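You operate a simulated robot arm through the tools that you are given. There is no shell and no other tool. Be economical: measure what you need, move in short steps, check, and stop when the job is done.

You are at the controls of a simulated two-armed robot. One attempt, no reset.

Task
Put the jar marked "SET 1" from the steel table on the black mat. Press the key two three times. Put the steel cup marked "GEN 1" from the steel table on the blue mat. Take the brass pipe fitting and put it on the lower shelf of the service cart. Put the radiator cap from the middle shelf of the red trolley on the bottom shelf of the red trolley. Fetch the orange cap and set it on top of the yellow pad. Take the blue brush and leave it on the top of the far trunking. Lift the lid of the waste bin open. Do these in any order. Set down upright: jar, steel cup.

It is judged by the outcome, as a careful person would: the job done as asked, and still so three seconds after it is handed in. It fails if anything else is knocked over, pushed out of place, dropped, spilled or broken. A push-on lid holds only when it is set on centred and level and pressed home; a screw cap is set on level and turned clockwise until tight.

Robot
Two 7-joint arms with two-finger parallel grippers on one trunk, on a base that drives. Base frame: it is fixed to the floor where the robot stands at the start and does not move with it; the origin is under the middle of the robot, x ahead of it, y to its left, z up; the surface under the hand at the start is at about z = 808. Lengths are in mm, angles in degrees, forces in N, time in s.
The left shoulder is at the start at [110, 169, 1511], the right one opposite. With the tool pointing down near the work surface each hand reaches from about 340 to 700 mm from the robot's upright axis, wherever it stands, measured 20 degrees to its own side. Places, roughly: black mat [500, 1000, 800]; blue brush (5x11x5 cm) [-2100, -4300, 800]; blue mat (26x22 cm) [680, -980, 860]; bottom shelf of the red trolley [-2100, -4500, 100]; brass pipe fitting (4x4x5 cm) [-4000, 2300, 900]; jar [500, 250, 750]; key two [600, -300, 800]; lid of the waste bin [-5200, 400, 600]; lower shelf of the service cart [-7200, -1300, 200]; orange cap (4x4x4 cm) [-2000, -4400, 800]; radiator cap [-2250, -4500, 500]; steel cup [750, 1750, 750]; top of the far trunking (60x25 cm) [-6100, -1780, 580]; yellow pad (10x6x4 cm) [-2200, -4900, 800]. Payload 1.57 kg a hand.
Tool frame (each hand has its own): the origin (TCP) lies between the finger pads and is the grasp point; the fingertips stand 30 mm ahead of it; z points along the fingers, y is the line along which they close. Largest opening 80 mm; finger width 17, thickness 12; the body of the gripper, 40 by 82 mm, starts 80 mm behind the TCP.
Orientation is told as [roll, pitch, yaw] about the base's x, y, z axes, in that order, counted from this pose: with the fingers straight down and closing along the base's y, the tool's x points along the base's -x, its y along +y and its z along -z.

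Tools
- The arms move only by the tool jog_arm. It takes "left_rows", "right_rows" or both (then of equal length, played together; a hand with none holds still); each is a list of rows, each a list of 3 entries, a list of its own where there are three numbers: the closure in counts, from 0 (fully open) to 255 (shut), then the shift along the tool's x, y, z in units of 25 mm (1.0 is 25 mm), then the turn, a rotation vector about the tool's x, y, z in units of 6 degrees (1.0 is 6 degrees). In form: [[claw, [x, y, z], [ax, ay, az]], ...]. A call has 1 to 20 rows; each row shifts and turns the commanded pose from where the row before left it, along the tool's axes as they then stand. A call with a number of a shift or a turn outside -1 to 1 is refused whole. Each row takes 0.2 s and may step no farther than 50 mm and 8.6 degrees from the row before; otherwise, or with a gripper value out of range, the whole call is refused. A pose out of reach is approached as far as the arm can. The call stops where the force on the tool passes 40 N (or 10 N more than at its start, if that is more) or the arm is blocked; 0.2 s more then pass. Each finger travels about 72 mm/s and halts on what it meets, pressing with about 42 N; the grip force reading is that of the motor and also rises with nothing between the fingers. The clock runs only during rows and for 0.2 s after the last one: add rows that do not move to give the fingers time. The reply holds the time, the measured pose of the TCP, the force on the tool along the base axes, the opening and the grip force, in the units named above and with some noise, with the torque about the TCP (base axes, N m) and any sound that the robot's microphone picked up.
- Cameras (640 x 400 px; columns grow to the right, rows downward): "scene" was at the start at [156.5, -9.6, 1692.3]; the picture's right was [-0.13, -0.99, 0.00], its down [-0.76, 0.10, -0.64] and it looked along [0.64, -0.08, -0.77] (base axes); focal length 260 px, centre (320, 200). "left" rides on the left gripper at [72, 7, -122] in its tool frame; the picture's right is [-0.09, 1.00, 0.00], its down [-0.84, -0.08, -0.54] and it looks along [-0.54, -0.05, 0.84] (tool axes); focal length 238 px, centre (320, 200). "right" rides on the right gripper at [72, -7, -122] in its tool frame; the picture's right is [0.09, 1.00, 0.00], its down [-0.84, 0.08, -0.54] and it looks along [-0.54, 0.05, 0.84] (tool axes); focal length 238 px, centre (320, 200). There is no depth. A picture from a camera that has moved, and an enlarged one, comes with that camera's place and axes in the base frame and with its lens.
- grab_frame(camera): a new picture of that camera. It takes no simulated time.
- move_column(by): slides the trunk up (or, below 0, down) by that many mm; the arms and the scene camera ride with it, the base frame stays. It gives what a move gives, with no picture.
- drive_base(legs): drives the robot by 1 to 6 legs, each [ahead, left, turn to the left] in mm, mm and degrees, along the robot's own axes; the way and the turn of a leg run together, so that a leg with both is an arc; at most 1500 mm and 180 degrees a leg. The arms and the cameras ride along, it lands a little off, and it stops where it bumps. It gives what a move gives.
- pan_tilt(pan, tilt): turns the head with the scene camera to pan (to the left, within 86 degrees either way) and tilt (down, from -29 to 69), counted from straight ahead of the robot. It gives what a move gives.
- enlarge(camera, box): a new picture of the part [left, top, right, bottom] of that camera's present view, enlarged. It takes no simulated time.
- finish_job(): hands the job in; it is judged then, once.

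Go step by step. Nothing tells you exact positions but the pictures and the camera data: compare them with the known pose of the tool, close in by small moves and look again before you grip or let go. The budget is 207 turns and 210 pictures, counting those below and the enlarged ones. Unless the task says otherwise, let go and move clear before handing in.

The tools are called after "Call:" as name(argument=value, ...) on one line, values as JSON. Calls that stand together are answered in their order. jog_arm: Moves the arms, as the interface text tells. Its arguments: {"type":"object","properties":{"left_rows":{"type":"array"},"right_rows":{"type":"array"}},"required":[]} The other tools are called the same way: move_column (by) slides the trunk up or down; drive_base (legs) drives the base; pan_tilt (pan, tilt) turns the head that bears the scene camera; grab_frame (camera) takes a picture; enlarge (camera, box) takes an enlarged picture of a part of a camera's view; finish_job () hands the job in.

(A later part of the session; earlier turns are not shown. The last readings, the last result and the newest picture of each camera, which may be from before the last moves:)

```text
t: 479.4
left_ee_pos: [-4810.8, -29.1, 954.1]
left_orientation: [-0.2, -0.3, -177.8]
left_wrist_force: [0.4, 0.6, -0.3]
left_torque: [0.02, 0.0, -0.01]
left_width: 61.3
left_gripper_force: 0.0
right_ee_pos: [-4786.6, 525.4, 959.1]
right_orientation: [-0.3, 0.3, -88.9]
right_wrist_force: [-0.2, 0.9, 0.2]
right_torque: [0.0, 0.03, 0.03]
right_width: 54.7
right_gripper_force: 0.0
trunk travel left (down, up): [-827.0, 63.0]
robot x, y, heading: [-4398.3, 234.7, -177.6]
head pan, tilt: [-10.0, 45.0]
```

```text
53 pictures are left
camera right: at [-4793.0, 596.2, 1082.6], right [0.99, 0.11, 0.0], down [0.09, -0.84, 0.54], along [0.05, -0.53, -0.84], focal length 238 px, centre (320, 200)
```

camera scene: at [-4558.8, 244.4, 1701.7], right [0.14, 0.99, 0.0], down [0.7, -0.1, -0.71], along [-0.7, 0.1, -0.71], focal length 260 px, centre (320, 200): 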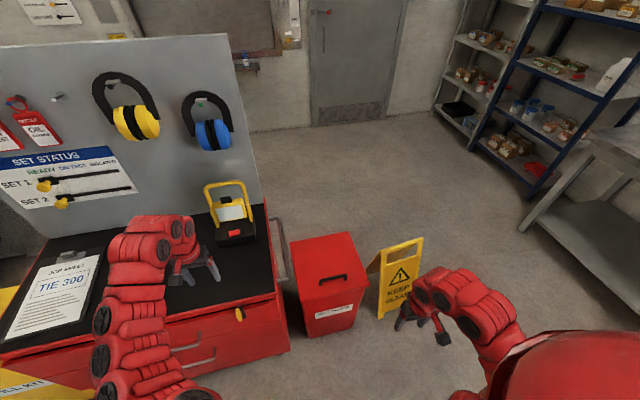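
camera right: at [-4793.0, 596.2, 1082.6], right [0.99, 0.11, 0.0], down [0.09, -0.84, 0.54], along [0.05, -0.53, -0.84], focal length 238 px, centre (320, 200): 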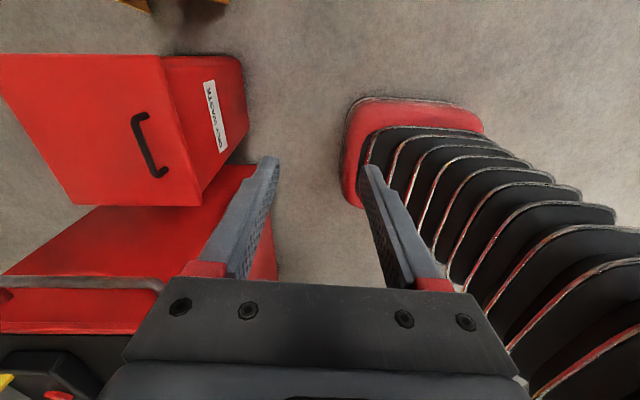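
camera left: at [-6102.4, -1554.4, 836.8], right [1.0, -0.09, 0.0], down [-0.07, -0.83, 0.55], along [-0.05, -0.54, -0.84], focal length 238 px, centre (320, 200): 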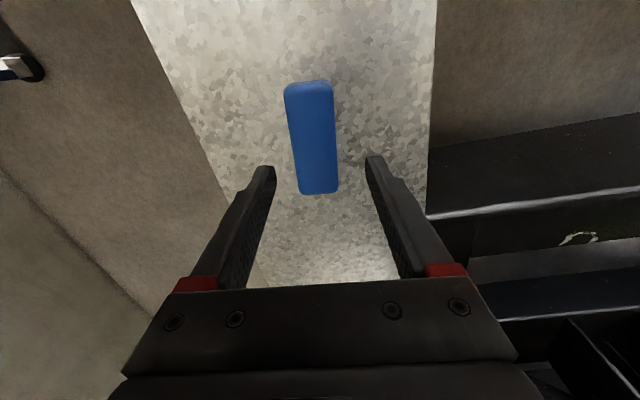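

Handle bar spans y≈337–450 at x≈-5120. Retract left further and drive in so the right hand nears the handle.

Call:
jog_arm(left_rows=[[60, [0.8, 0, 0.3], [0, 0, 0]], [60, [0.8, 0, 0.3], [0, 0, 0]], [60, [0.8, 0, 0.3], [0, 0, 0]], [60, [0, 0, 0], [0, 0, 0]]])

Call:
drive_base(legs=[[130, 115, -2]])

Call:
move_column(by=-150)

Call:
grab_frame(camera="right")

Call:
grab_frame(camera="scene")

```text
t: 480.4
left_ee_pos: [-4752.0, -25.9, 931.5]
left_orientation: [-0.2, -0.3, -177.7]
left_wrist_force: [-0.8, -0.7, -1.3]
left_torque: [0.01, 0.01, -0.05]
left_width: 61.2
left_gripper_force: 0.1
right_ee_pos: [-4785.1, 527.1, 960.2]
right_orientation: [-0.3, 0.2, -89.1]
right_wrist_force: [-0.7, -0.8, 0.6]
right_torque: [-0.03, 0.0, 0.04]
right_width: 55.0
right_gripper_force: 0.0
trunk travel left (down, up): [-827.0, 63.0]
robot x, y, heading: [-4397.9, 237.1, -178.1]
head pan, tilt: [-10.0, 45.0]
```

```text
t: 481.9
left_ee_pos: [-4883.7, -134.8, 933.6]
left_orientation: [-0.2, -0.4, -179.6]
left_wrist_force: [-0.1, 0.6, 0.2]
left_torque: [-0.01, -0.03, -0.01]
left_width: 61.3
left_gripper_force: 0.1
right_ee_pos: [-4899.6, 417.3, 960.1]
right_orientation: [-0.4, 0.3, -90.8]
right_wrist_force: [-0.5, -0.4, 0.1]
right_torque: [0.01, 0.02, -0.01]
right_width: 55.1
right_gripper_force: 0.1
trunk travel left (down, up): [-827.0, 63.0]
robot x, y, heading: [-4520.4, 117.9, -179.7]
head pan, tilt: [-10.0, 45.0]
```

```text
t: 483.7
left_ee_pos: [-4884.1, -134.7, 783.0]
left_orientation: [-0.2, -0.4, -179.6]
left_wrist_force: [-0.1, 0.1, -0.3]
left_torque: [0.0, 0.03, -0.01]
left_width: 61.1
left_gripper_force: 0.1
right_ee_pos: [-4900.4, 418.1, 809.9]
right_orientation: [-0.3, 0.3, -90.8]
right_wrist_force: [-0.4, -0.2, 0.0]
right_torque: [0.02, 0.0, 0.01]
right_width: 54.9
right_gripper_force: 0.1
trunk travel left (down, up): [-677.0, 213.0]
robot x, y, heading: [-4519.7, 113.2, -179.7]
head pan, tilt: [-10.0, 45.0]
```

```text
52 pictures are left
camera right: at [-4905.8, 487.4, 932.7], right [1.0, 0.08, 0.0], down [0.07, -0.84, 0.54], along [0.04, -0.54, -0.84], focal length 238 px, centre (320, 200)
```

right: 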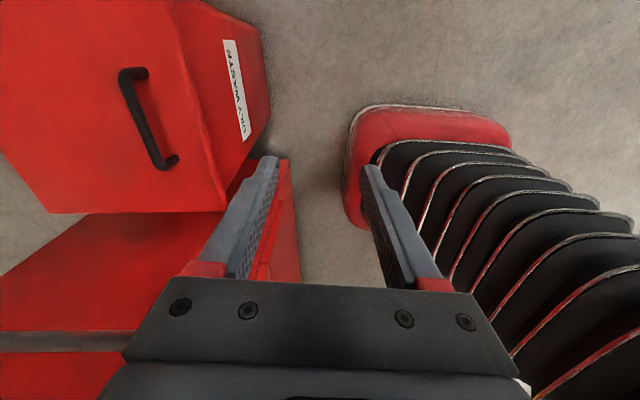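

```text
51 pictures are left
camera scene: at [-4682.4, 128.6, 1551.7], right [0.17, 0.99, 0.0], down [0.7, -0.12, -0.71], along [-0.7, 0.12, -0.71], focal length 260 px, centre (320, 200)
```

scene: 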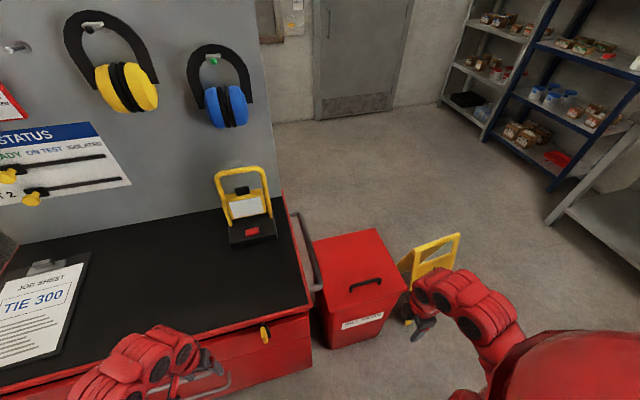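

Handle bar localised: centre ≈[-5126,395,623], lid top ≈582. Move above it, opening fully.

Call:
jog_arm(right_rows=[[0, [-0.1, -0.9, 0], [0, 0, 0]], [0, [-0.1, -0.9, 0], [0, 0, 0]], [0, [-0.1, -0.9, 0], [0, 0, 0]], [0, [-0.1, -0.9, 0.2], [0, 0, 0]], [0, [-0.1, -0.9, 0.5], [0, 0, 0]], [0, [-0.1, -0.9, 0.7], [0, 0, 0]], [0, [-0.1, -0.9, 0.7], [0, 0, 0]], [0, [-0.1, -0.9, 0.7], [0, 0, 0]], [0, [-0.1, -0.9, 0.7], [0, 0, 0]], [0, [-0.1, -0.9, 0.5], [0, 0, 0]], [0, [0, 0, 0], [0, 0, 0]]])

Call:
grab_frame(camera="right")

```text
t: 486.1
left_ee_pos: [-4885.4, -134.8, 783.8]
left_orientation: [-0.1, -0.4, -179.5]
left_wrist_force: [0.8, 0.1, 0.8]
left_torque: [0.01, 0.01, 0.0]
left_width: 61.2
left_gripper_force: 0.1
right_ee_pos: [-5125.4, 395.5, 709.1]
right_orientation: [-0.2, 0.3, -90.7]
right_wrist_force: [-0.7, 0.4, 0.6]
right_torque: [0.0, 0.02, 0.01]
right_width: 80.1
right_gripper_force: 0.1
trunk travel left (down, up): [-677.0, 213.0]
robot x, y, heading: [-4524.1, 115.3, -179.3]
head pan, tilt: [-10.0, 45.0]
```

```text
50 pictures are left
camera right: at [-5130.7, 465.2, 831.7], right [1.0, 0.08, 0.0], down [0.07, -0.84, 0.54], along [0.04, -0.54, -0.84], focal length 238 px, centre (320, 200)
```

right: 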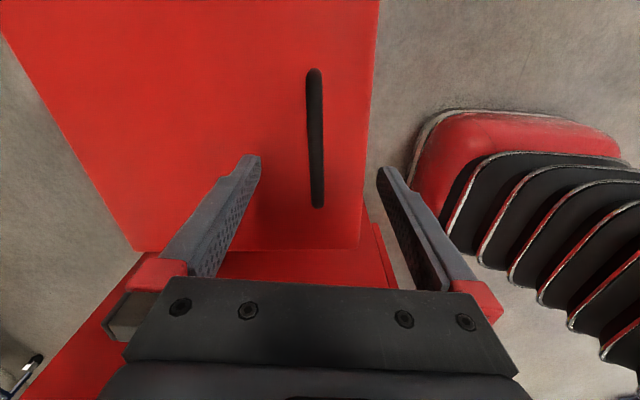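

Call:
jog_arm(right_rows=[[0, [0, -0.16, 0.6], [0, 0, 0]], [0, [0, 0, 0.8], [0, 0, 0]], [0, [0, 0, 0.8], [0, 0, 0]], [0, [0, 0, 0.6], [0, 0, 0]], [0, [0, 0, 0.3], [0, 0, 0]], [0, [0, 0, 0], [0, 0, 0]]])

Call:
grab_frame(camera="right")

```text
t: 487.5
left_ee_pos: [-4884.5, -134.8, 783.8]
left_orientation: [-0.2, -0.2, -179.4]
left_wrist_force: [0.1, -0.6, 0.1]
left_torque: [-0.02, -0.01, -0.01]
left_width: 61.5
left_gripper_force: 0.0
right_ee_pos: [-5131.0, 395.8, 640.3]
right_orientation: [-0.2, 0.3, -90.8]
right_wrist_force: [-0.1, 0.2, 0.4]
right_torque: [-0.02, 0.01, 0.0]
right_width: 79.9
right_gripper_force: 0.0
right hand out of reach, approached as far as the arm can: row 5
trunk travel left (down, up): [-677.0, 213.0]
robot x, y, heading: [-4523.5, 120.7, -179.4]
head pan, tilt: [-10.0, 45.0]
```

```text
49 pictures are left
camera right: at [-5137.1, 466.8, 762.8], right [1.0, 0.08, 0.0], down [0.07, -0.84, 0.54], along [0.04, -0.54, -0.84], focal length 238 px, centre (320, 200)
```

right: 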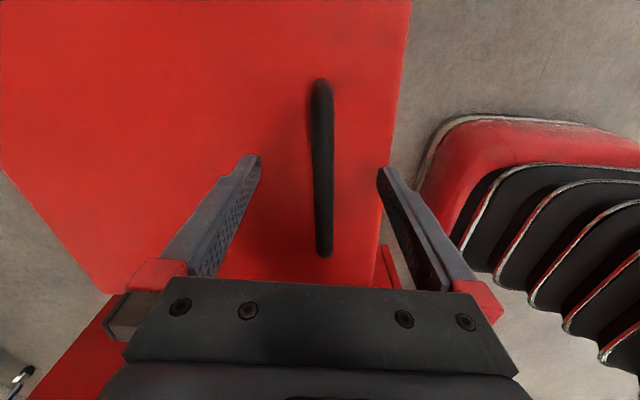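

Call:
move_column(by=-13)

Call:
jog_arm(right_rows=[[255, [0, 0, 0], [0, 0, 0]], [255, [0, 0, 0], [0, 0, 0]], [255, [0, 0, 0], [0, 0, 0]], [255, [0, 0, 0], [0, 0, 0]]])

Call:
grab_frame(camera="right")

```text
t: 488.1
left_ee_pos: [-4883.5, -135.3, 770.5]
left_orientation: [-0.2, -0.3, -179.4]
left_wrist_force: [0.2, 0.0, 0.1]
left_torque: [0.01, 0.03, 0.0]
left_width: 61.1
left_gripper_force: 0.1
right_ee_pos: [-5131.1, 395.9, 626.6]
right_orientation: [-0.3, 0.4, -90.7]
right_wrist_force: [-0.6, 0.4, 1.1]
right_torque: [0.02, -0.03, -0.03]
right_width: 79.9
right_gripper_force: 0.1
trunk travel left (down, up): [-664.0, 226.0]
robot x, y, heading: [-4521.3, 112.1, -179.6]
head pan, tilt: [-10.0, 45.0]
```

```text
t: 489.1
left_ee_pos: [-4883.4, -134.3, 769.3]
left_orientation: [-0.2, -0.6, -179.6]
left_wrist_force: [0.6, -0.5, 0.3]
left_torque: [0.01, 0.04, 0.01]
left_width: 61.1
left_gripper_force: 0.0
right_ee_pos: [-5129.9, 395.4, 627.2]
right_orientation: [-0.1, 0.2, -90.8]
right_wrist_force: [13.6, -0.1, -2.1]
right_torque: [-0.01, -0.18, 0.52]
right_width: 15.3
right_gripper_force: 31.5
trunk travel left (down, up): [-664.0, 226.0]
robot x, y, heading: [-4520.4, 117.1, -179.7]
head pan, tilt: [-10.0, 45.0]
```

```text
48 pictures are left
camera right: at [-5135.2, 466.6, 749.5], right [1.0, 0.08, 0.0], down [0.07, -0.84, 0.54], along [0.04, -0.54, -0.84], focal length 238 px, centre (320, 200)
```

right: 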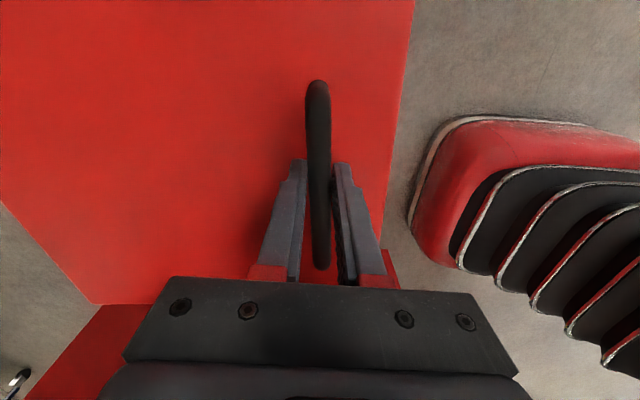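

Handle gripped (15 mm). Lift along the hinge arc, first 25°.

Call:
jog_arm(right_rows=[[255, [0, -0.2, -0.84], [0, 0, 0]], [255, [0, -0.28, -0.8], [0, 0, 0]], [255, [0, -0.32, -0.8], [0, 0, 0]], [255, [0, -0.4, -0.76], [0, 0, 0]], [255, [0, -0.48, -0.72], [0, 0, 0]], [255, [0, 0, 0], [0, 0, 0]]])

Call:
grab_frame(camera="scene")

```text
t: 490.5
left_ee_pos: [-4881.2, -136.7, 770.5]
left_orientation: [-0.3, -0.5, -179.6]
left_wrist_force: [0.0, 0.1, -0.3]
left_torque: [-0.01, -0.02, 0.04]
left_width: 61.3
left_gripper_force: 0.1
right_ee_pos: [-5171.8, 392.3, 728.7]
right_orientation: [-0.4, 0.3, -90.6]
right_wrist_force: [22.9, -17.7, 11.7]
right_torque: [-0.26, -0.22, 0.51]
right_width: 15.4
right_gripper_force: 30.6
trunk travel left (down, up): [-664.0, 226.0]
robot x, y, heading: [-4519.0, 113.2, -179.8]
head pan, tilt: [-10.0, 45.0]
```

```text
47 pictures are left
camera scene: at [-4678.2, 125.4, 1539.2], right [0.17, 0.99, 0.0], down [0.7, -0.12, -0.71], along [-0.7, 0.12, -0.7], focal length 260 px, centre (320, 200)
```

scene: 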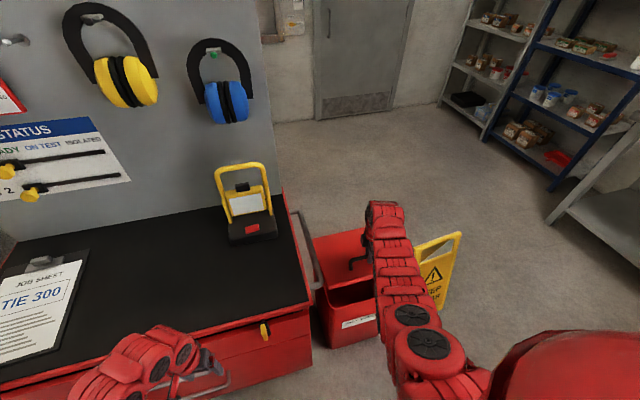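

The lid is rising. Side force suggests a slightly larger radius; continue with a bit less backward travel.

Call:
jog_arm(right_rows=[[255, [-0.08, -0.2, -0.76], [0, 0, 0]], [255, [-0.08, -0.4, -0.74], [0, 0, 0]], [255, [0, -0.48, -0.7], [0, 0, 0]], [255, [0, -0.54, -0.66], [0, 0, 0]], [255, [0, 0, 0], [0, 0, 0]]])

Call:
grab_frame(camera="right")

```text
t: 491.7
left_ee_pos: [-4886.7, -134.0, 769.0]
left_orientation: [-0.3, 0.0, -179.7]
left_wrist_force: [-0.2, -0.5, 0.3]
left_torque: [0.03, 0.0, 0.01]
left_width: 61.0
left_gripper_force: 0.1
right_ee_pos: [-5217.0, 394.3, 792.5]
right_orientation: [-0.2, 0.3, -90.8]
right_wrist_force: [-16.3, -5.9, -21.8]
right_torque: [-0.15, 0.31, 0.61]
right_width: 15.3
right_gripper_force: 30.5
trunk travel left (down, up): [-664.0, 226.0]
robot x, y, heading: [-4525.1, 117.6, -179.7]
head pan, tilt: [-10.0, 45.0]
```

```text
46 pictures are left
camera right: at [-5223.5, 463.3, 916.6], right [1.0, 0.08, 0.0], down [0.07, -0.84, 0.54], along [0.04, -0.54, -0.84], focal length 238 px, centre (320, 200)
```

right: 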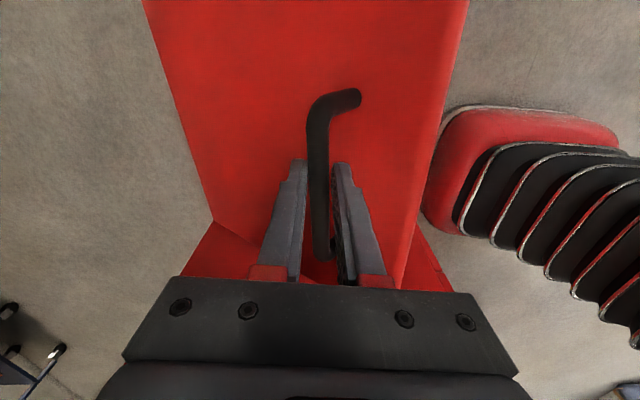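

Fit gives hinge ≈[-5374, z 596], radius 246; lid at about 44°. Continue the arc to ~75°.

Call:
jog_arm(right_rows=[[255, [0, -0.75, -0.38], [0, 0, 0]], [255, [0, -0.73, -0.45], [0, 0, 0]], [255, [0, -0.77, -0.38], [0, 0, 0]], [255, [0, -0.8, -0.32], [0, 0, 0]], [255, [0, 0, 0], [0, 0, 0]]])

Call:
grab_frame(camera="right")

```text
t: 492.9
left_ee_pos: [-4884.3, -134.2, 769.3]
left_orientation: [-0.2, -0.3, -179.5]
left_wrist_force: [0.0, 0.0, -1.3]
left_torque: [0.02, 0.0, -0.03]
left_width: 61.2
left_gripper_force: 0.1
right_ee_pos: [-5224.4, 389.9, 817.8]
right_orientation: [-0.4, 0.3, -90.7]
right_wrist_force: [0.3, 1.1, -0.3]
right_torque: [-0.04, -0.02, -0.02]
right_width: 0.1
right_gripper_force: 21.2
right hand out of reach, approached as far as the arm can: row 1, 2, 3, 4
trunk travel left (down, up): [-664.0, 226.0]
robot x, y, heading: [-4520.6, 115.4, -179.5]
head pan, tilt: [-10.0, 45.0]
```

```text
45 pictures are left
camera right: at [-5230.2, 459.3, 940.2], right [1.0, 0.08, 0.0], down [0.07, -0.84, 0.54], along [0.04, -0.54, -0.84], focal length 238 px, centre (320, 200)
```

right: 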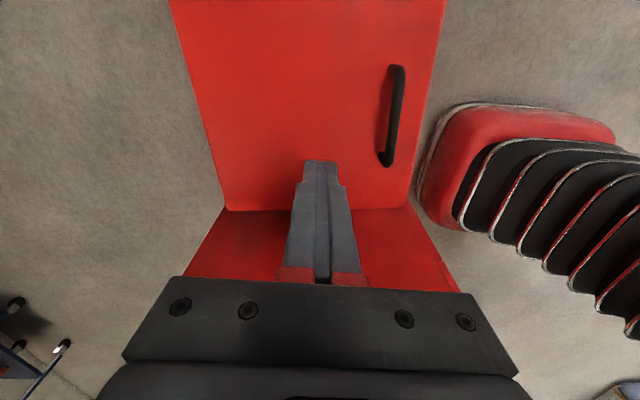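

The arm ran out of reach and the handle slipped off; the lid fell shut again, bin undisturbed. Better: stand beside the bin's front facing -y, so the hand closes along x naturally with more reach. Raise up and back off.

Call:
move_column(by=220)

Call:
drive_base(legs=[[-220, 0, 0], [0, 0, 89.6]])

Call:
jog_arm(right_rows=[[0, [0, 0, 0], [0, 0, 1]], [0, [0, 0, 0], [0, 0, 1]], [0, [0, 0, 0], [0, 0, 1]], [0, [0, 0, 0], [0, 0, 1]], [0, [0, 0, 0], [0, 0, 1]], [0, [0, 0, 0], [0, 0, 1]], [0, [0, 0, 0], [0, 0, 1]], [0, [0, 0, 0], [0, 0, 1]], [0, [0, 0, 0], [0, 0, 1]], [0, [0, 0, 0], [0, 0, 1]], [0, [0, 0, 0], [0, 0, 1]], [0, [0, 0, 0], [0, 0, 1]], [0, [0, 0, 0], [0, 0, 1]], [0, [0, 0, 0], [0, 0, 1]], [0, [0, 0, 0], [0, 0, 1]], [0, [0, 0, 0], [0, 0, 0]]])

Call:
drive_base(legs=[[-850, 0, 0]])

Call:
pan_tilt(pan=-35, tilt=45)

Call:
grab_frame(camera="scene")

```text
t: 495.2
left_ee_pos: [-4883.5, -134.6, 990.3]
left_orientation: [-0.3, -0.3, -179.6]
left_wrist_force: [0.1, -0.6, 0.9]
left_torque: [0.0, 0.04, 0.01]
left_width: 61.5
left_gripper_force: 0.1
right_ee_pos: [-5224.8, 387.9, 1037.9]
right_orientation: [-0.3, 0.3, -90.7]
right_wrist_force: [0.0, 0.7, -0.2]
right_torque: [0.04, -0.03, 0.03]
right_width: 0.0
right_gripper_force: 20.6
trunk travel left (down, up): [-884.0, 6.0]
robot x, y, heading: [-4520.0, 113.6, -179.6]
head pan, tilt: [-10.0, 45.0]
```

```text
t: 500.7
left_ee_pos: [-4048.4, -241.8, 988.9]
left_orientation: [-0.1, -0.4, -88.6]
left_wrist_force: [0.1, -0.3, 0.8]
left_torque: [-0.01, 0.04, 0.01]
left_width: 61.3
left_gripper_force: 0.0
right_ee_pos: [-4567.5, -589.8, 1037.6]
right_orientation: [-0.3, 0.3, 0.0]
right_wrist_force: [0.2, -0.1, 0.6]
right_torque: [0.0, 0.0, 0.01]
right_width: 0.0
right_gripper_force: 20.9
trunk travel left (down, up): [-884.0, 6.0]
robot x, y, heading: [-4308.6, 118.2, -88.8]
head pan, tilt: [-10.0, 45.0]
```

```text
t: 504.1
left_ee_pos: [-4046.8, -241.8, 990.4]
left_orientation: [-0.1, -0.4, -88.7]
left_wrist_force: [0.5, -0.4, 0.4]
left_torque: [0.03, -0.02, -0.02]
left_width: 61.3
left_gripper_force: 0.0
right_ee_pos: [-4568.4, -590.4, 1037.6]
right_orientation: [-0.3, -0.3, -90.0]
right_wrist_force: [-0.9, 0.5, 1.1]
right_torque: [0.01, 0.01, 0.01]
right_width: 79.7
right_gripper_force: 0.1
trunk travel left (down, up): [-884.0, 6.0]
robot x, y, heading: [-4304.8, 118.5, -88.6]
head pan, tilt: [-10.0, 45.0]
```

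```text
t: 508.6
left_ee_pos: [-4068.7, 607.4, 990.1]
left_orientation: [-0.1, -0.2, -88.8]
left_wrist_force: [-0.2, -0.3, 0.1]
left_torque: [-0.01, 0.0, -0.03]
left_width: 61.0
left_gripper_force: 0.1
right_ee_pos: [-4587.9, 258.4, 1036.6]
right_orientation: [-0.3, -0.4, -90.0]
right_wrist_force: [-0.2, 0.7, -0.4]
right_torque: [-0.02, -0.01, -0.03]
right_width: 80.1
right_gripper_force: 0.1
trunk travel left (down, up): [-884.0, 6.0]
robot x, y, heading: [-4322.3, 963.9, -89.0]
head pan, tilt: [-10.0, 45.0]
```

```text
t: 509.5
left_ee_pos: [-4067.8, 607.4, 990.0]
left_orientation: [-0.1, -0.3, -88.8]
left_wrist_force: [0.9, -0.4, 0.0]
left_torque: [0.0, 0.0, 0.01]
left_width: 61.2
left_gripper_force: 0.0
right_ee_pos: [-4587.9, 258.4, 1035.1]
right_orientation: [-0.4, -0.4, -90.0]
right_wrist_force: [0.8, 0.2, 0.0]
right_torque: [-0.03, -0.03, 0.05]
right_width: 79.9
right_gripper_force: 0.1
trunk travel left (down, up): [-884.0, 6.0]
robot x, y, heading: [-4324.3, 965.6, -89.0]
head pan, tilt: [-35.0, 45.0]
```

```text
44 pictures are left
camera scene: at [-4366.7, 818.2, 1758.7], right [-0.83, 0.56, 0.0], down [0.39, 0.59, -0.71], along [-0.39, -0.59, -0.71], focal length 260 px, centre (320, 200)
```

scene: 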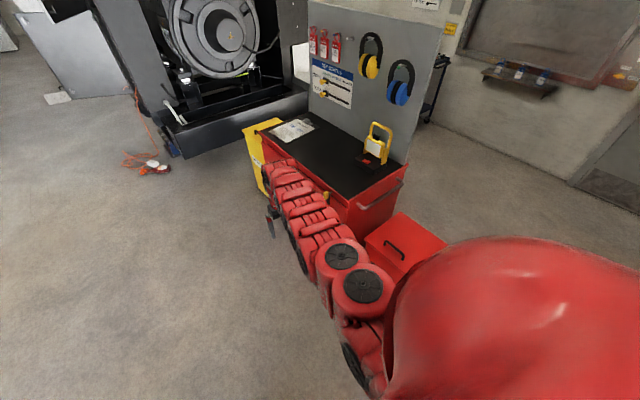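

Strafe right so the right hand gets near the handle.

Call:
drive_base(legs=[[0, -430, -1]])

Call:
move_column(by=-200)

Call:
grab_frame(camera="right")

```text
t: 512.1
left_ee_pos: [-4498.9, 598.0, 989.7]
left_orientation: [-0.1, -0.5, -89.9]
left_wrist_force: [-0.1, -1.1, -0.2]
left_torque: [0.04, 0.02, 0.03]
left_width: 61.1
left_gripper_force: 0.1
right_ee_pos: [-5025.1, 260.5, 1038.0]
right_orientation: [-0.4, -0.2, -91.2]
right_wrist_force: [-1.1, -0.4, -0.2]
right_torque: [-0.02, 0.01, -0.02]
right_width: 80.0
right_gripper_force: 0.1
trunk travel left (down, up): [-884.0, 6.0]
robot x, y, heading: [-4745.6, 962.5, -90.0]
head pan, tilt: [-35.0, 45.0]
```

```text
t: 514.3
left_ee_pos: [-4499.4, 597.9, 791.0]
left_orientation: [-0.2, -0.4, -89.8]
left_wrist_force: [1.1, -0.2, -0.8]
left_torque: [-0.04, 0.01, 0.0]
left_width: 61.4
left_gripper_force: 0.1
right_ee_pos: [-5025.7, 260.6, 837.6]
right_orientation: [-0.3, -0.3, -91.2]
right_wrist_force: [0.1, 0.1, -0.3]
right_torque: [0.03, -0.01, 0.01]
right_width: 79.9
right_gripper_force: 0.1
trunk travel left (down, up): [-684.0, 206.0]
robot x, y, heading: [-4750.0, 963.7, -90.1]
head pan, tilt: [-35.0, 45.0]
```

```text
43 pictures are left
camera right: at [-5030.4, 331.9, 959.3], right [1.0, 0.07, -0.01], down [0.06, -0.84, 0.55], along [0.03, -0.55, -0.84], focal length 238 px, centre (320, 200)
```

right: 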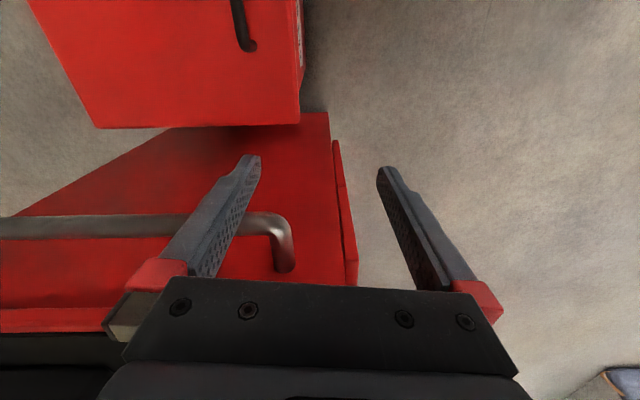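

Call:
jog_arm(right_rows=[[0, [0.9, -0.4, 0], [0, 0, 0]], [0, [0.9, -0.6, 0], [0, 0, 0]], [0, [0.9, -0.8, 0], [0, 0, 0]], [0, [0.9, -0.8, 0.4], [0, 0, 0]], [0, [0.9, -0.8, 0.8], [0, 0, 0]], [0, [0.9, -0.8, 0.8], [0, 0, 0]], [0, [0, 0, 0.8], [0, 0, 0]], [0, [0, 0, 0.8], [0, 0, 0]], [0, [0, 0, 0.8], [0, 0, 0]], [0, [0, 0, 0], [0, 0, 0]]])

Call:
grab_frame(camera="right")

```text
t: 516.5
left_ee_pos: [-4498.5, 597.6, 788.7]
left_orientation: [-0.2, -0.4, -89.9]
left_wrist_force: [0.5, -0.7, 1.1]
left_torque: [0.02, -0.02, 0.0]
left_width: 61.0
left_gripper_force: 0.1
right_ee_pos: [-5127.5, 395.9, 727.5]
right_orientation: [-0.3, -0.3, -91.2]
right_wrist_force: [0.5, -0.5, 0.0]
right_torque: [0.0, 0.01, -0.01]
right_width: 80.1
right_gripper_force: 0.1
trunk travel left (down, up): [-684.0, 206.0]
robot x, y, heading: [-4747.9, 960.4, -90.1]
head pan, tilt: [-35.0, 45.0]
```

```text
42 pictures are left
camera right: at [-5131.6, 467.3, 848.9], right [1.0, 0.07, -0.01], down [0.06, -0.84, 0.55], along [0.03, -0.54, -0.84], focal length 238 px, centre (320, 200)
```

right: 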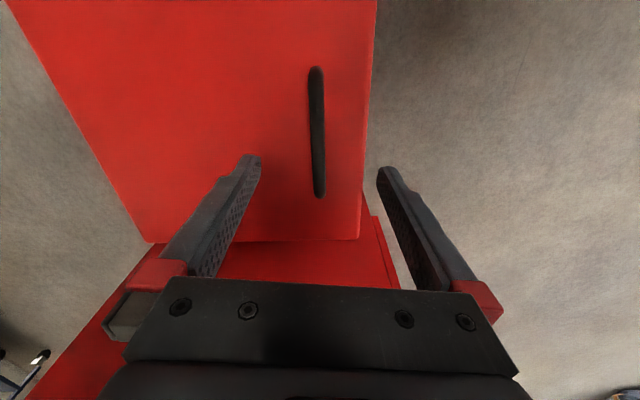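

Aligned over the bar. Descend and grip.

Call:
jog_arm(right_rows=[[0, [0, -0.12, 0.8], [0, 0, 0]], [0, [0, 0, 0.8], [0, 0, 0]], [0, [0, 0, 0.8], [0, 0, 0]], [0, [0, 0, 0.8], [0, 0, 0]], [0, [0, 0, 0.7], [0, 0, 0]], [0, [0, 0, 0], [0, 0, 0]]])

Call:
grab_frame(camera="right")

```text
t: 517.9
left_ee_pos: [-4499.8, 596.7, 789.8]
left_orientation: [-0.1, -0.2, -89.9]
left_wrist_force: [0.2, 0.5, 0.8]
left_torque: [-0.01, -0.02, 0.01]
left_width: 61.1
left_gripper_force: 0.0
right_ee_pos: [-5128.4, 399.8, 632.6]
right_orientation: [-0.2, -0.3, -91.1]
right_wrist_force: [0.7, 0.5, 0.2]
right_torque: [-0.01, 0.01, -0.04]
right_width: 80.1
right_gripper_force: 0.0
right hand out of reach, approached as far as the arm can: row 5
trunk travel left (down, up): [-684.0, 206.0]
robot x, y, heading: [-4750.0, 959.9, -90.0]
head pan, tilt: [-35.0, 45.0]
```

```text
41 pictures are left
camera right: at [-5133.3, 470.8, 754.9], right [1.0, 0.07, -0.01], down [0.06, -0.84, 0.55], along [0.03, -0.55, -0.84], focal length 238 px, centre (320, 200)
```

right: 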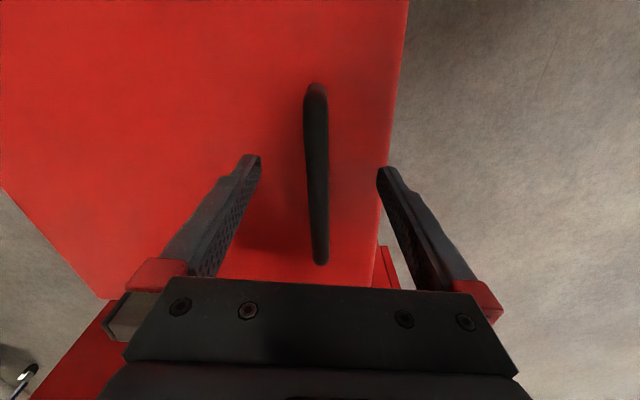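

Near the reach limit; I raise the hand and lower the trunk 190 mm for a better working posture.

Call:
jog_arm(right_rows=[[0, [0, 0, -0.95], [0, 0, 0]], [0, [0, 0, -0.95], [0, 0, 0]], [0, [0, 0, -0.95], [0, 0, 0]], [0, [0, 0, -0.95], [0, 0, 0]], [0, [0, 0, -0.95], [0, 0, 0]], [0, [0, 0, -0.95], [0, 0, 0]], [0, [0, 0, -0.95], [0, 0, 0]], [0, [0, 0, -0.95], [0, 0, 0]], [0, [0, 0, 0], [0, 0, 0]]])

Call:
move_column(by=-190)

Call:
grab_frame(camera="right")

```text
t: 519.9
left_ee_pos: [-4499.0, 598.6, 789.9]
left_orientation: [-0.2, -0.3, -89.9]
left_wrist_force: [0.2, 0.2, 0.0]
left_torque: [0.04, 0.01, 0.01]
left_width: 61.2
left_gripper_force: 0.0
right_ee_pos: [-5129.4, 402.7, 823.7]
right_orientation: [-0.3, -0.2, -91.2]
right_wrist_force: [-0.5, 0.3, 0.4]
right_torque: [0.02, -0.01, 0.03]
right_width: 80.0
right_gripper_force: 0.1
trunk travel left (down, up): [-684.0, 206.0]
robot x, y, heading: [-4750.7, 961.9, -90.0]
head pan, tilt: [-35.0, 45.0]
```

```text
t: 522.0
left_ee_pos: [-4499.5, 598.0, 601.1]
left_orientation: [-0.2, -0.3, -89.9]
left_wrist_force: [-0.9, -0.5, 0.2]
left_torque: [0.01, 0.02, -0.03]
left_width: 61.3
left_gripper_force: 0.1
right_ee_pos: [-5129.4, 402.1, 633.2]
right_orientation: [-0.2, -0.3, -91.1]
right_wrist_force: [0.6, 0.6, 0.3]
right_torque: [-0.01, -0.06, 0.03]
right_width: 80.0
right_gripper_force: 0.0
trunk travel left (down, up): [-494.0, 396.0]
robot x, y, heading: [-4749.3, 963.8, -90.1]
head pan, tilt: [-35.0, 45.0]
```

```text
40 pictures are left
camera right: at [-5134.5, 473.7, 755.8], right [1.0, 0.07, -0.01], down [0.06, -0.84, 0.55], along [0.03, -0.55, -0.84], focal length 238 px, centre (320, 200)
```

right: 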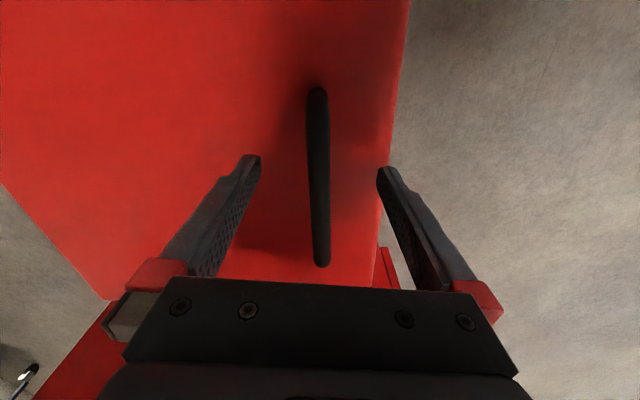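

Grip, then lift through the first 40° along the fitted arc.

Call:
jog_arm(right_rows=[[0, [-0.28, 0, 0.22], [0, 0, 0]], [255, [0, 0, 0], [0, 0, 0]], [255, [0, 0, 0], [0, 0, 0]], [255, [0, 0, 0], [0, 0, 0]], [255, [0, 0, 0], [0, 0, 0]], [255, [0, -0.14, -0.85], [0, 0, 0]], [255, [0, -0.22, -0.83], [0, 0, 0]], [255, [0, -0.29, -0.81], [0, 0, 0]], [255, [0, -0.36, -0.78], [0, 0, 0]], [255, [0, -0.42, -0.75], [0, 0, 0]], [255, [0, -0.49, -0.7], [0, 0, 0]], [255, [0, -0.55, -0.66], [0, 0, 0]], [255, [0, -0.6, -0.61], [0, 0, 0]], [255, [0, 0, 0], [0, 0, 0]]])

Call:
grab_frame(camera="right")

```text
t: 525.0
left_ee_pos: [-4499.9, 597.0, 598.2]
left_orientation: [0.0, -0.2, -89.9]
left_wrist_force: [0.0, 0.7, -0.4]
left_torque: [0.01, 0.0, 0.03]
left_width: 61.1
left_gripper_force: 0.2
right_ee_pos: [-5204.9, 391.2, 774.5]
right_orientation: [-0.3, -0.3, -91.0]
right_wrist_force: [-3.5, -21.2, -10.6]
right_torque: [-0.32, 0.07, 0.56]
right_width: 15.5
right_gripper_force: 31.2
right hand out of reach, approached as far as the arm can: row 10
trunk travel left (down, up): [-494.0, 396.0]
robot x, y, heading: [-4746.8, 961.2, -89.7]
head pan, tilt: [-35.0, 45.0]
```

```text
39 pictures are left
camera right: at [-5210.2, 462.8, 896.3], right [1.0, 0.08, 0.0], down [0.07, -0.84, 0.55], along [0.04, -0.54, -0.84], focal length 238 px, centre (320, 200)
```

right: 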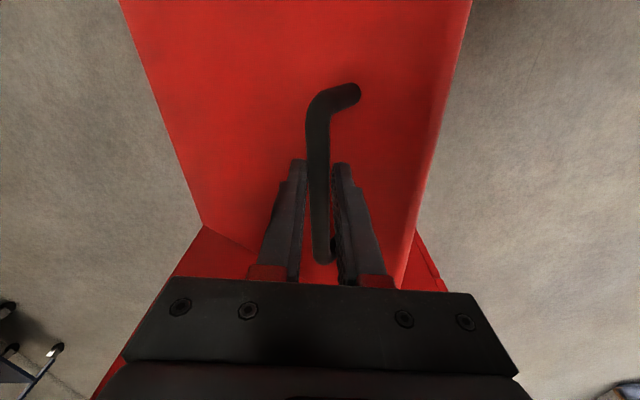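

Good, ~40° open and still gripped. Continue.

Call:
jog_arm(right_rows=[[255, [-0.08, -0.65, -0.54], [0, 0, 0]], [255, [0, -0.7, -0.5], [0, 0, 0]], [255, [0, -0.74, -0.43], [0, 0, 0]], [255, [0, 0, 0], [0, 0, 0]]])

Call:
grab_frame(camera="right")

```text
t: 526.0
left_ee_pos: [-4497.5, 598.0, 599.4]
left_orientation: [-0.4, -0.3, -89.8]
left_wrist_force: [-0.3, 0.5, 0.1]
left_torque: [0.01, -0.01, -0.01]
left_width: 61.3
left_gripper_force: 0.1
right_ee_pos: [-5256.8, 392.5, 813.9]
right_orientation: [-0.2, -0.4, -90.9]
right_wrist_force: [11.3, -20.2, 10.1]
right_torque: [-0.29, -0.13, 0.57]
right_width: 15.7
right_gripper_force: 31.8
trunk travel left (down, up): [-494.0, 396.0]
robot x, y, heading: [-4746.1, 960.5, -89.9]
head pan, tilt: [-35.0, 45.0]
```

```text
38 pictures are left
camera right: at [-5261.6, 464.0, 936.3], right [1.0, 0.08, -0.01], down [0.07, -0.83, 0.55], along [0.04, -0.55, -0.84], focal length 238 px, centre (320, 200)
```

right: 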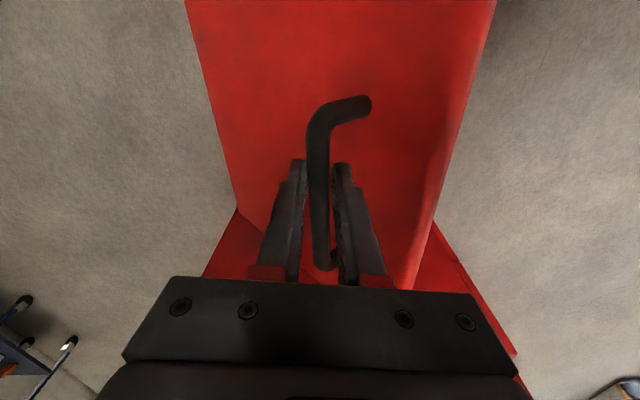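

Call:
jog_arm(right_rows=[[255, [-0.08, -0.74, -0.48], [0, 0, 0]], [255, [0, -0.8, -0.32], [0, 0, 0]], [255, [0, -0.83, -0.23], [0, 0, 0]], [255, [0, 0, 0], [0, 0, 0]]])

Call:
grab_frame(camera="right")

```text
t: 527.0
left_ee_pos: [-4498.3, 597.3, 598.7]
left_orientation: [-0.3, -0.3, -89.9]
left_wrist_force: [-0.1, 0.2, -0.3]
left_torque: [-0.02, 0.01, 0.0]
left_width: 61.1
left_gripper_force: 0.0
right_ee_pos: [-5316.3, 393.5, 840.8]
right_orientation: [-0.4, -0.2, -91.0]
right_wrist_force: [7.0, -17.6, 10.5]
right_torque: [-0.06, -0.04, 0.55]
right_width: 15.6
right_gripper_force: 31.0
trunk travel left (down, up): [-494.0, 396.0]
robot x, y, heading: [-4748.3, 959.0, -90.0]
head pan, tilt: [-35.0, 45.0]
```

```text
37 pictures are left
camera right: at [-5321.5, 464.8, 962.8], right [1.0, 0.07, -0.01], down [0.07, -0.84, 0.55], along [0.03, -0.55, -0.84], focal length 238 px, centre (320, 200)
```

right: 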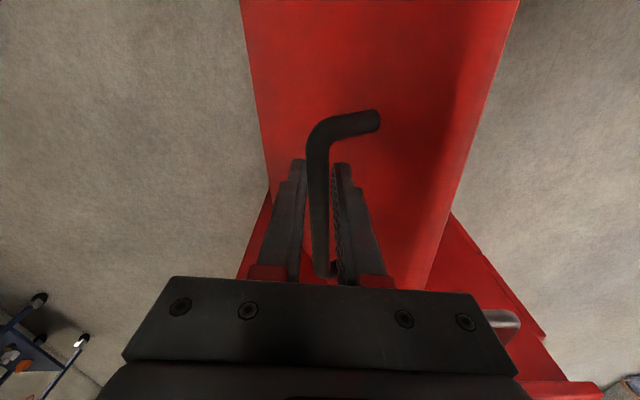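

Call:
jog_arm(right_rows=[[255, [-0.08, -0.82, -0.22], [0, 0, 0]], [255, [0, -0.84, -0.12], [0, 0, 0]], [255, [0, -0.84, -0.04], [0, 0, 0]], [255, [0, 0, 0], [0, 0, 0]]])

Call:
grab_frame(camera="right")

```text
t: 528.0
left_ee_pos: [-4499.4, 597.4, 599.4]
left_orientation: [-0.3, -0.4, -89.9]
left_wrist_force: [0.4, -0.2, -0.4]
left_torque: [0.01, 0.05, 0.0]
left_width: 61.0
left_gripper_force: 0.1
right_ee_pos: [-5336.8, 394.6, 844.3]
right_orientation: [-0.3, -0.3, -91.0]
right_wrist_force: [6.9, -19.8, 12.0]
right_torque: [-0.25, -0.12, 0.51]
right_width: 15.6
right_gripper_force: 31.4
right hand out of reach, approached as far as the arm can: row 1, 2, 3
trunk travel left (down, up): [-494.0, 396.0]
robot x, y, heading: [-4745.3, 964.5, -90.0]
head pan, tilt: [-35.0, 45.0]
```

```text
36 pictures are left
camera right: at [-5340.2, 466.3, 967.1], right [1.0, 0.07, -0.01], down [0.07, -0.84, 0.55], along [0.03, -0.54, -0.84], focal length 238 px, centre (320, 200)
```

right: 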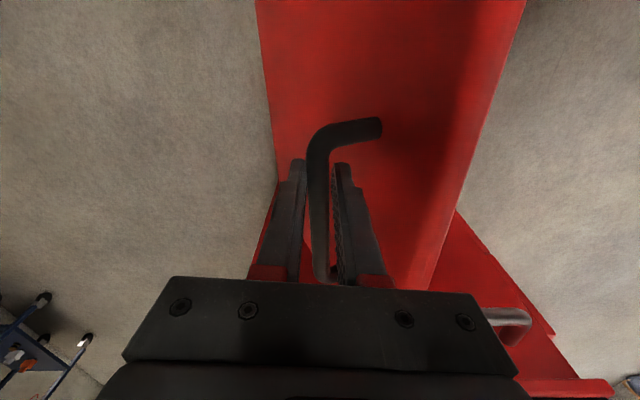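

At arm limit (~74°). I push the rest by strafing the base right in small steps.

Call:
drive_base(legs=[[0, -50, 0]])

Call:
jog_arm(right_rows=[[255, [0, 0, 0.08], [0, 0, 0]], [255, [0, 0, 0], [0, 0, 0]]])

Call:
drive_base(legs=[[0, -45, 0]])

Call:
grab_frame(camera="right")

Call:
grab_frame(camera="scene")

```text
t: 528.9
left_ee_pos: [-4550.3, 598.1, 600.4]
left_orientation: [-0.2, -0.4, -90.0]
left_wrist_force: [-0.4, -0.1, 0.0]
left_torque: [0.02, -0.01, 0.01]
left_width: 61.2
left_gripper_force: 0.2
right_ee_pos: [-5389.8, 398.4, 843.2]
right_orientation: [-0.2, 0.0, -91.4]
right_wrist_force: [2.6, -1.3, 1.4]
right_torque: [0.9, 0.1, 0.56]
right_width: 15.6
right_gripper_force: 31.3
trunk travel left (down, up): [-494.0, 396.0]
robot x, y, heading: [-4797.7, 960.0, -90.2]
head pan, tilt: [-35.0, 45.0]
```

```text
t: 529.5
left_ee_pos: [-4549.2, 598.2, 600.8]
left_orientation: [-0.2, -0.3, -90.0]
left_wrist_force: [0.4, -0.1, -0.1]
left_torque: [0.0, 0.0, -0.03]
left_width: 61.1
left_gripper_force: 0.0
right_ee_pos: [-5388.8, 400.8, 841.1]
right_orientation: [-0.3, -0.2, -91.5]
right_wrist_force: [-0.2, 2.0, 9.3]
right_torque: [0.83, 0.1, 0.57]
right_width: 15.5
right_gripper_force: 31.4
trunk travel left (down, up): [-494.0, 396.0]
robot x, y, heading: [-4796.1, 962.0, -89.8]
head pan, tilt: [-35.0, 45.0]
```

```text
t: 530.4
left_ee_pos: [-4595.0, 598.5, 599.5]
left_orientation: [-0.2, -0.3, -90.0]
left_wrist_force: [-0.7, -0.3, 0.6]
left_torque: [-0.01, 0.04, -0.01]
left_width: 61.3
left_gripper_force: 0.0
right_ee_pos: [-5434.0, 397.0, 840.5]
right_orientation: [-0.3, -0.1, -91.2]
right_wrist_force: [2.2, -20.0, 7.5]
right_torque: [0.54, 0.03, 0.58]
right_width: 15.5
right_gripper_force: 31.4
trunk travel left (down, up): [-494.0, 396.0]
robot x, y, heading: [-4839.2, 960.0, -90.0]
head pan, tilt: [-35.0, 45.0]
```

```text
35 pictures are left
camera right: at [-5437.2, 467.6, 963.4], right [1.0, 0.07, -0.01], down [0.06, -0.84, 0.54], along [0.03, -0.54, -0.84], focal length 238 px, centre (320, 200)
```

right: 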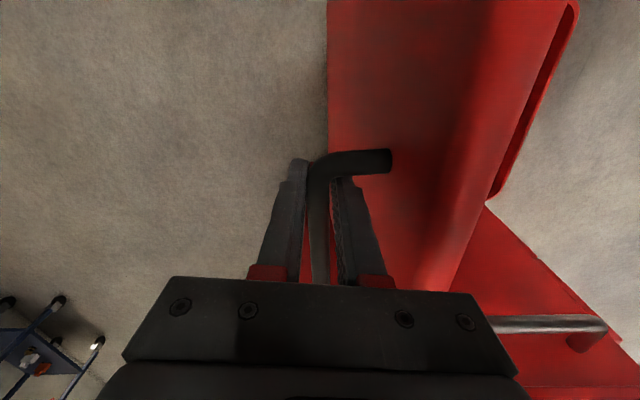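

```text
34 pictures are left
camera scene: at [-4889.0, 813.6, 1368.5], right [-0.82, 0.57, 0.0], down [0.41, 0.58, -0.71], along [-0.41, -0.58, -0.71], focal length 260 px, centre (320, 200)
```

scene: 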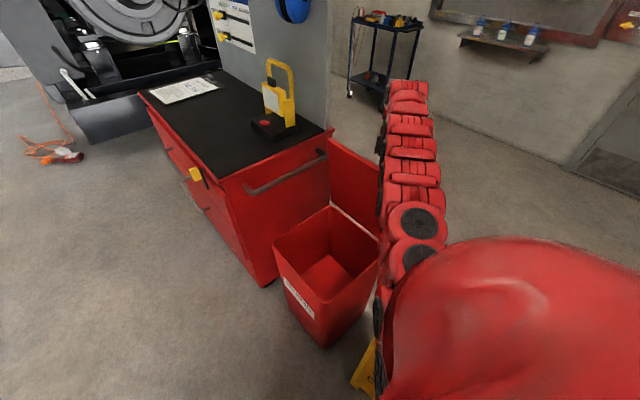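

Lid is past vertical (~97°). I won't strafe further because the sign is close. Open the fingers slowly and see if it stays.

Call:
jog_arm(right_rows=[[200, [0, 0, 0], [0, 0, 0]], [170, [0, 0, 0], [0, 0, 0]], [140, [0, 0, 0], [0, 0, 0]], [100, [0, 0, 0], [0, 0, 0]], [50, [0, 0, 0], [0, 0, 0]], [0, [0, 0, 0], [0, 0, 0]], [0, [0, 0, 0], [0, 0, 0]]])

Call:
grab_frame(camera="right")

```text
t: 532.0
left_ee_pos: [-4595.2, 598.9, 599.7]
left_orientation: [-0.2, -0.3, -89.9]
left_wrist_force: [-0.4, -0.2, 0.1]
left_torque: [-0.01, -0.01, 0.0]
left_width: 60.9
left_gripper_force: 0.0
right_ee_pos: [-5432.7, 396.8, 841.3]
right_orientation: [-0.3, -0.1, -91.2]
right_wrist_force: [-0.1, -0.3, -0.1]
right_torque: [0.0, 0.01, 0.01]
right_width: 79.9
right_gripper_force: 0.1
trunk travel left (down, up): [-494.0, 396.0]
robot x, y, heading: [-4842.0, 960.9, -90.0]
head pan, tilt: [-35.0, 45.0]
```

```text
33 pictures are left
camera right: at [-5437.0, 468.6, 964.0], right [1.0, 0.07, -0.01], down [0.06, -0.84, 0.54], along [0.03, -0.54, -0.84], focal length 238 px, centre (320, 200)
```

right: 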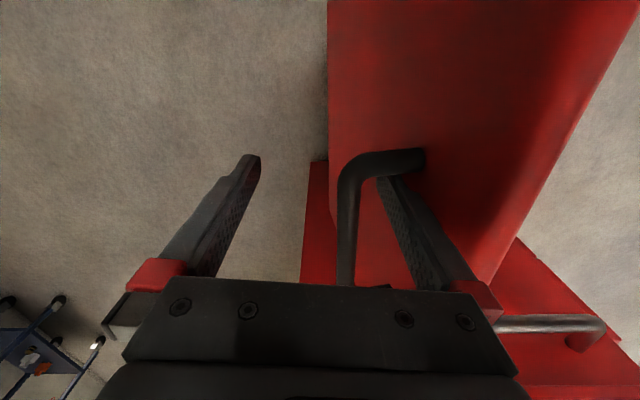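

The opening finger nudged the lid back toward vertical. I re-close on the bar, rotate the base 2.5° right to push the lid further past vertical.

Call:
jog_arm(right_rows=[[255, [0, 0, 0], [0, 0, 0]], [255, [0, 0, 0], [0, 0, 0]], [255, [0, 0, 0], [0, 0, 0]], [255, [0, 0, 0], [0, 0, 0]]])

Call:
drive_base(legs=[[0, 0, -2.5]])

Call:
grab_frame(camera="right")

```text
t: 533.0
left_ee_pos: [-4594.1, 597.2, 599.6]
left_orientation: [-0.2, -0.3, -89.9]
left_wrist_force: [0.1, 0.0, -0.1]
left_torque: [0.0, -0.01, 0.03]
left_width: 61.0
left_gripper_force: 0.1
right_ee_pos: [-5432.6, 397.4, 841.9]
right_orientation: [-0.3, -0.2, -91.1]
right_wrist_force: [0.2, -2.1, -0.4]
right_torque: [0.01, 0.0, 0.54]
right_width: 15.1
right_gripper_force: 30.6
trunk travel left (down, up): [-494.0, 396.0]
robot x, y, heading: [-4840.7, 961.5, -90.2]
head pan, tilt: [-35.0, 45.0]
```

```text
t: 533.8
left_ee_pos: [-4600.3, 592.4, 599.9]
left_orientation: [-0.2, -0.4, -90.9]
left_wrist_force: [-0.3, -0.6, -0.7]
left_torque: [-0.02, -0.02, 0.02]
left_width: 61.4
left_gripper_force: 0.1
right_ee_pos: [-5435.4, 398.0, 841.2]
right_orientation: [0.0, -1.0, -91.3]
right_wrist_force: [0.1, -4.2, -6.3]
right_torque: [-0.4, 0.12, 0.3]
right_width: 15.8
right_gripper_force: 31.4
trunk travel left (down, up): [-494.0, 396.0]
robot x, y, heading: [-4843.1, 958.9, -90.9]
head pan, tilt: [-35.0, 45.0]
stopped in leg 1: the force on the tool passed its limit at 49 N (the readings are from after the stop); the commanded pose is now the measured one
```

```text
32 pictures are left
camera right: at [-5440.9, 470.5, 963.0], right [1.0, 0.07, 0.0], down [0.06, -0.83, 0.56], along [0.04, -0.55, -0.83], focal length 238 px, centre (320, 200)
```

right: 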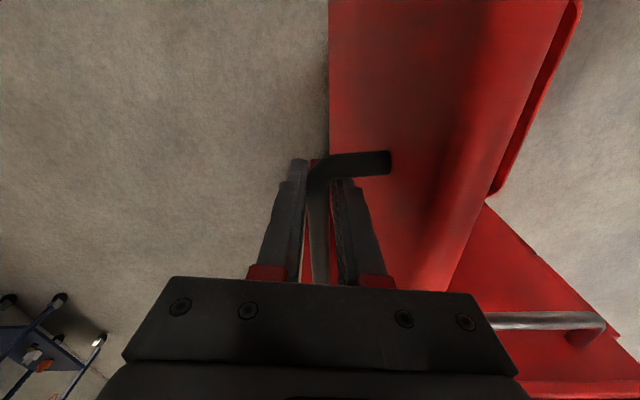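

The lid is at its end stop (~97°). Open the fingers only slightly, then lift straight out.

Call:
jog_arm(right_rows=[[190, [0, 0, 0], [0, 0, 0]], [160, [0, 0, 0], [0, 0, 0]], [160, [0, 0, 0], [0, 0, 0]], [160, [0, 0, -0.4], [0, 0, 0]], [160, [0, 0, -0.5], [0, 0, 0]], [160, [0, 0, -0.5], [0, 0, 0]], [160, [0, 0, 0], [0, 0, 0]]])

Call:
grab_frame(camera="right")

```text
t: 535.4
left_ee_pos: [-4599.8, 592.2, 599.8]
left_orientation: [-0.2, -0.4, -90.9]
left_wrist_force: [0.2, 0.3, 0.1]
left_torque: [-0.02, 0.02, -0.02]
left_width: 61.2
left_gripper_force: 0.2
right_ee_pos: [-5434.0, 400.2, 871.2]
right_orientation: [-0.3, -1.0, -91.4]
right_wrist_force: [0.1, -2.8, 1.5]
right_torque: [-0.07, 0.02, -0.04]
right_width: 29.7
right_gripper_force: 0.0
right hand out of reach, approached as far as the arm can: row 6
trunk travel left (down, up): [-494.0, 396.0]
robot x, y, heading: [-4843.8, 958.8, -91.1]
head pan, tilt: [-35.0, 45.0]
```

```text
31 pictures are left
camera right: at [-5438.4, 473.2, 993.4], right [1.0, 0.07, 0.0], down [0.06, -0.83, 0.56], along [0.03, -0.56, -0.83], focal length 238 px, centre (320, 200)
```

right: 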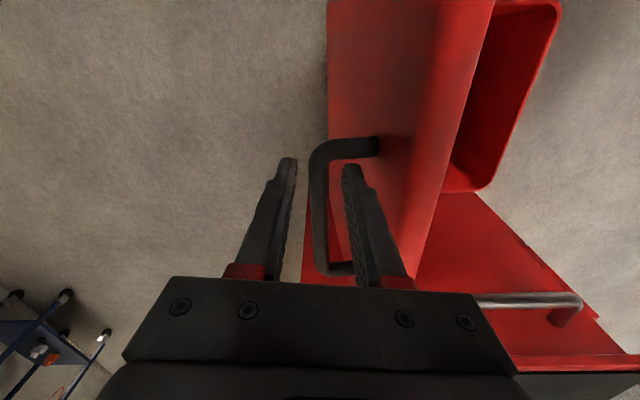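

The lid stays. Continue lifting with the trunk.

Call:
move_column(by=40)

Call:
grab_frame(camera="right")

Call:
move_column(by=150)

Call:
grab_frame(camera="right")

```text
t: 536.2
left_ee_pos: [-4600.4, 593.8, 640.0]
left_orientation: [-0.2, -0.4, -90.9]
left_wrist_force: [-0.9, -0.1, -0.2]
left_torque: [-0.02, -0.03, -0.01]
left_width: 61.4
left_gripper_force: 0.2
right_ee_pos: [-5434.3, 400.2, 910.2]
right_orientation: [-0.1, -0.9, -91.4]
right_wrist_force: [0.5, 0.2, -1.0]
right_torque: [-0.01, -0.03, -0.02]
right_width: 29.9
right_gripper_force: 0.0
trunk travel left (down, up): [-534.0, 356.0]
robot x, y, heading: [-4837.9, 966.4, -90.8]
head pan, tilt: [-35.0, 45.0]
```

```text
30 pictures are left
camera right: at [-5438.6, 473.4, 1032.8], right [1.0, 0.07, 0.0], down [0.06, -0.83, 0.56], along [0.04, -0.55, -0.83], focal length 238 px, centre (320, 200)
```

right: 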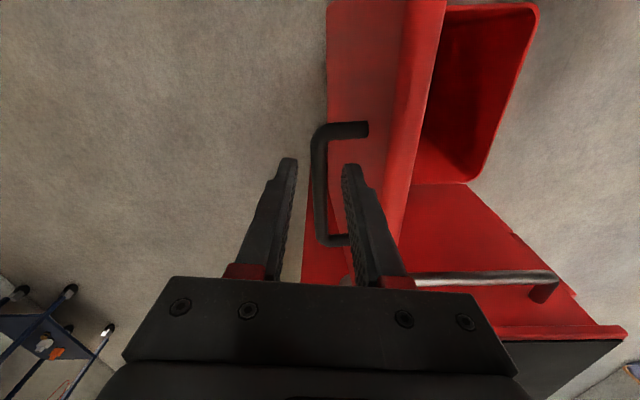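

```text
t: 538.0
left_ee_pos: [-4600.5, 592.9, 788.9]
left_orientation: [-0.2, -0.4, -90.9]
left_wrist_force: [0.1, -0.2, -0.3]
left_torque: [-0.04, 0.02, 0.0]
left_width: 61.2
left_gripper_force: 0.1
right_ee_pos: [-5434.3, 400.9, 1062.2]
right_orientation: [-0.1, -0.9, -91.5]
right_wrist_force: [0.6, 0.9, 0.3]
right_torque: [0.02, 0.01, 0.0]
right_width: 30.0
right_gripper_force: 0.0
trunk travel left (down, up): [-684.0, 206.0]
robot x, y, heading: [-4842.5, 963.2, -90.9]
head pan, tilt: [-35.0, 45.0]
```

```text
29 pictures are left
camera right: at [-5438.6, 473.3, 1182.8], right [1.0, 0.07, 0.0], down [0.06, -0.83, 0.56], along [0.04, -0.55, -0.83], focal length 238 px, centre (320, 200)
```

right: 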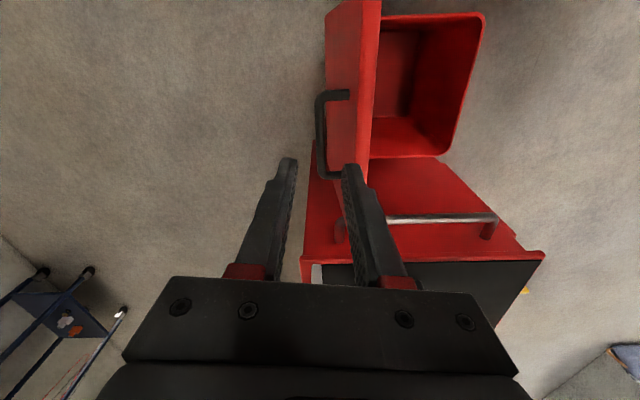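

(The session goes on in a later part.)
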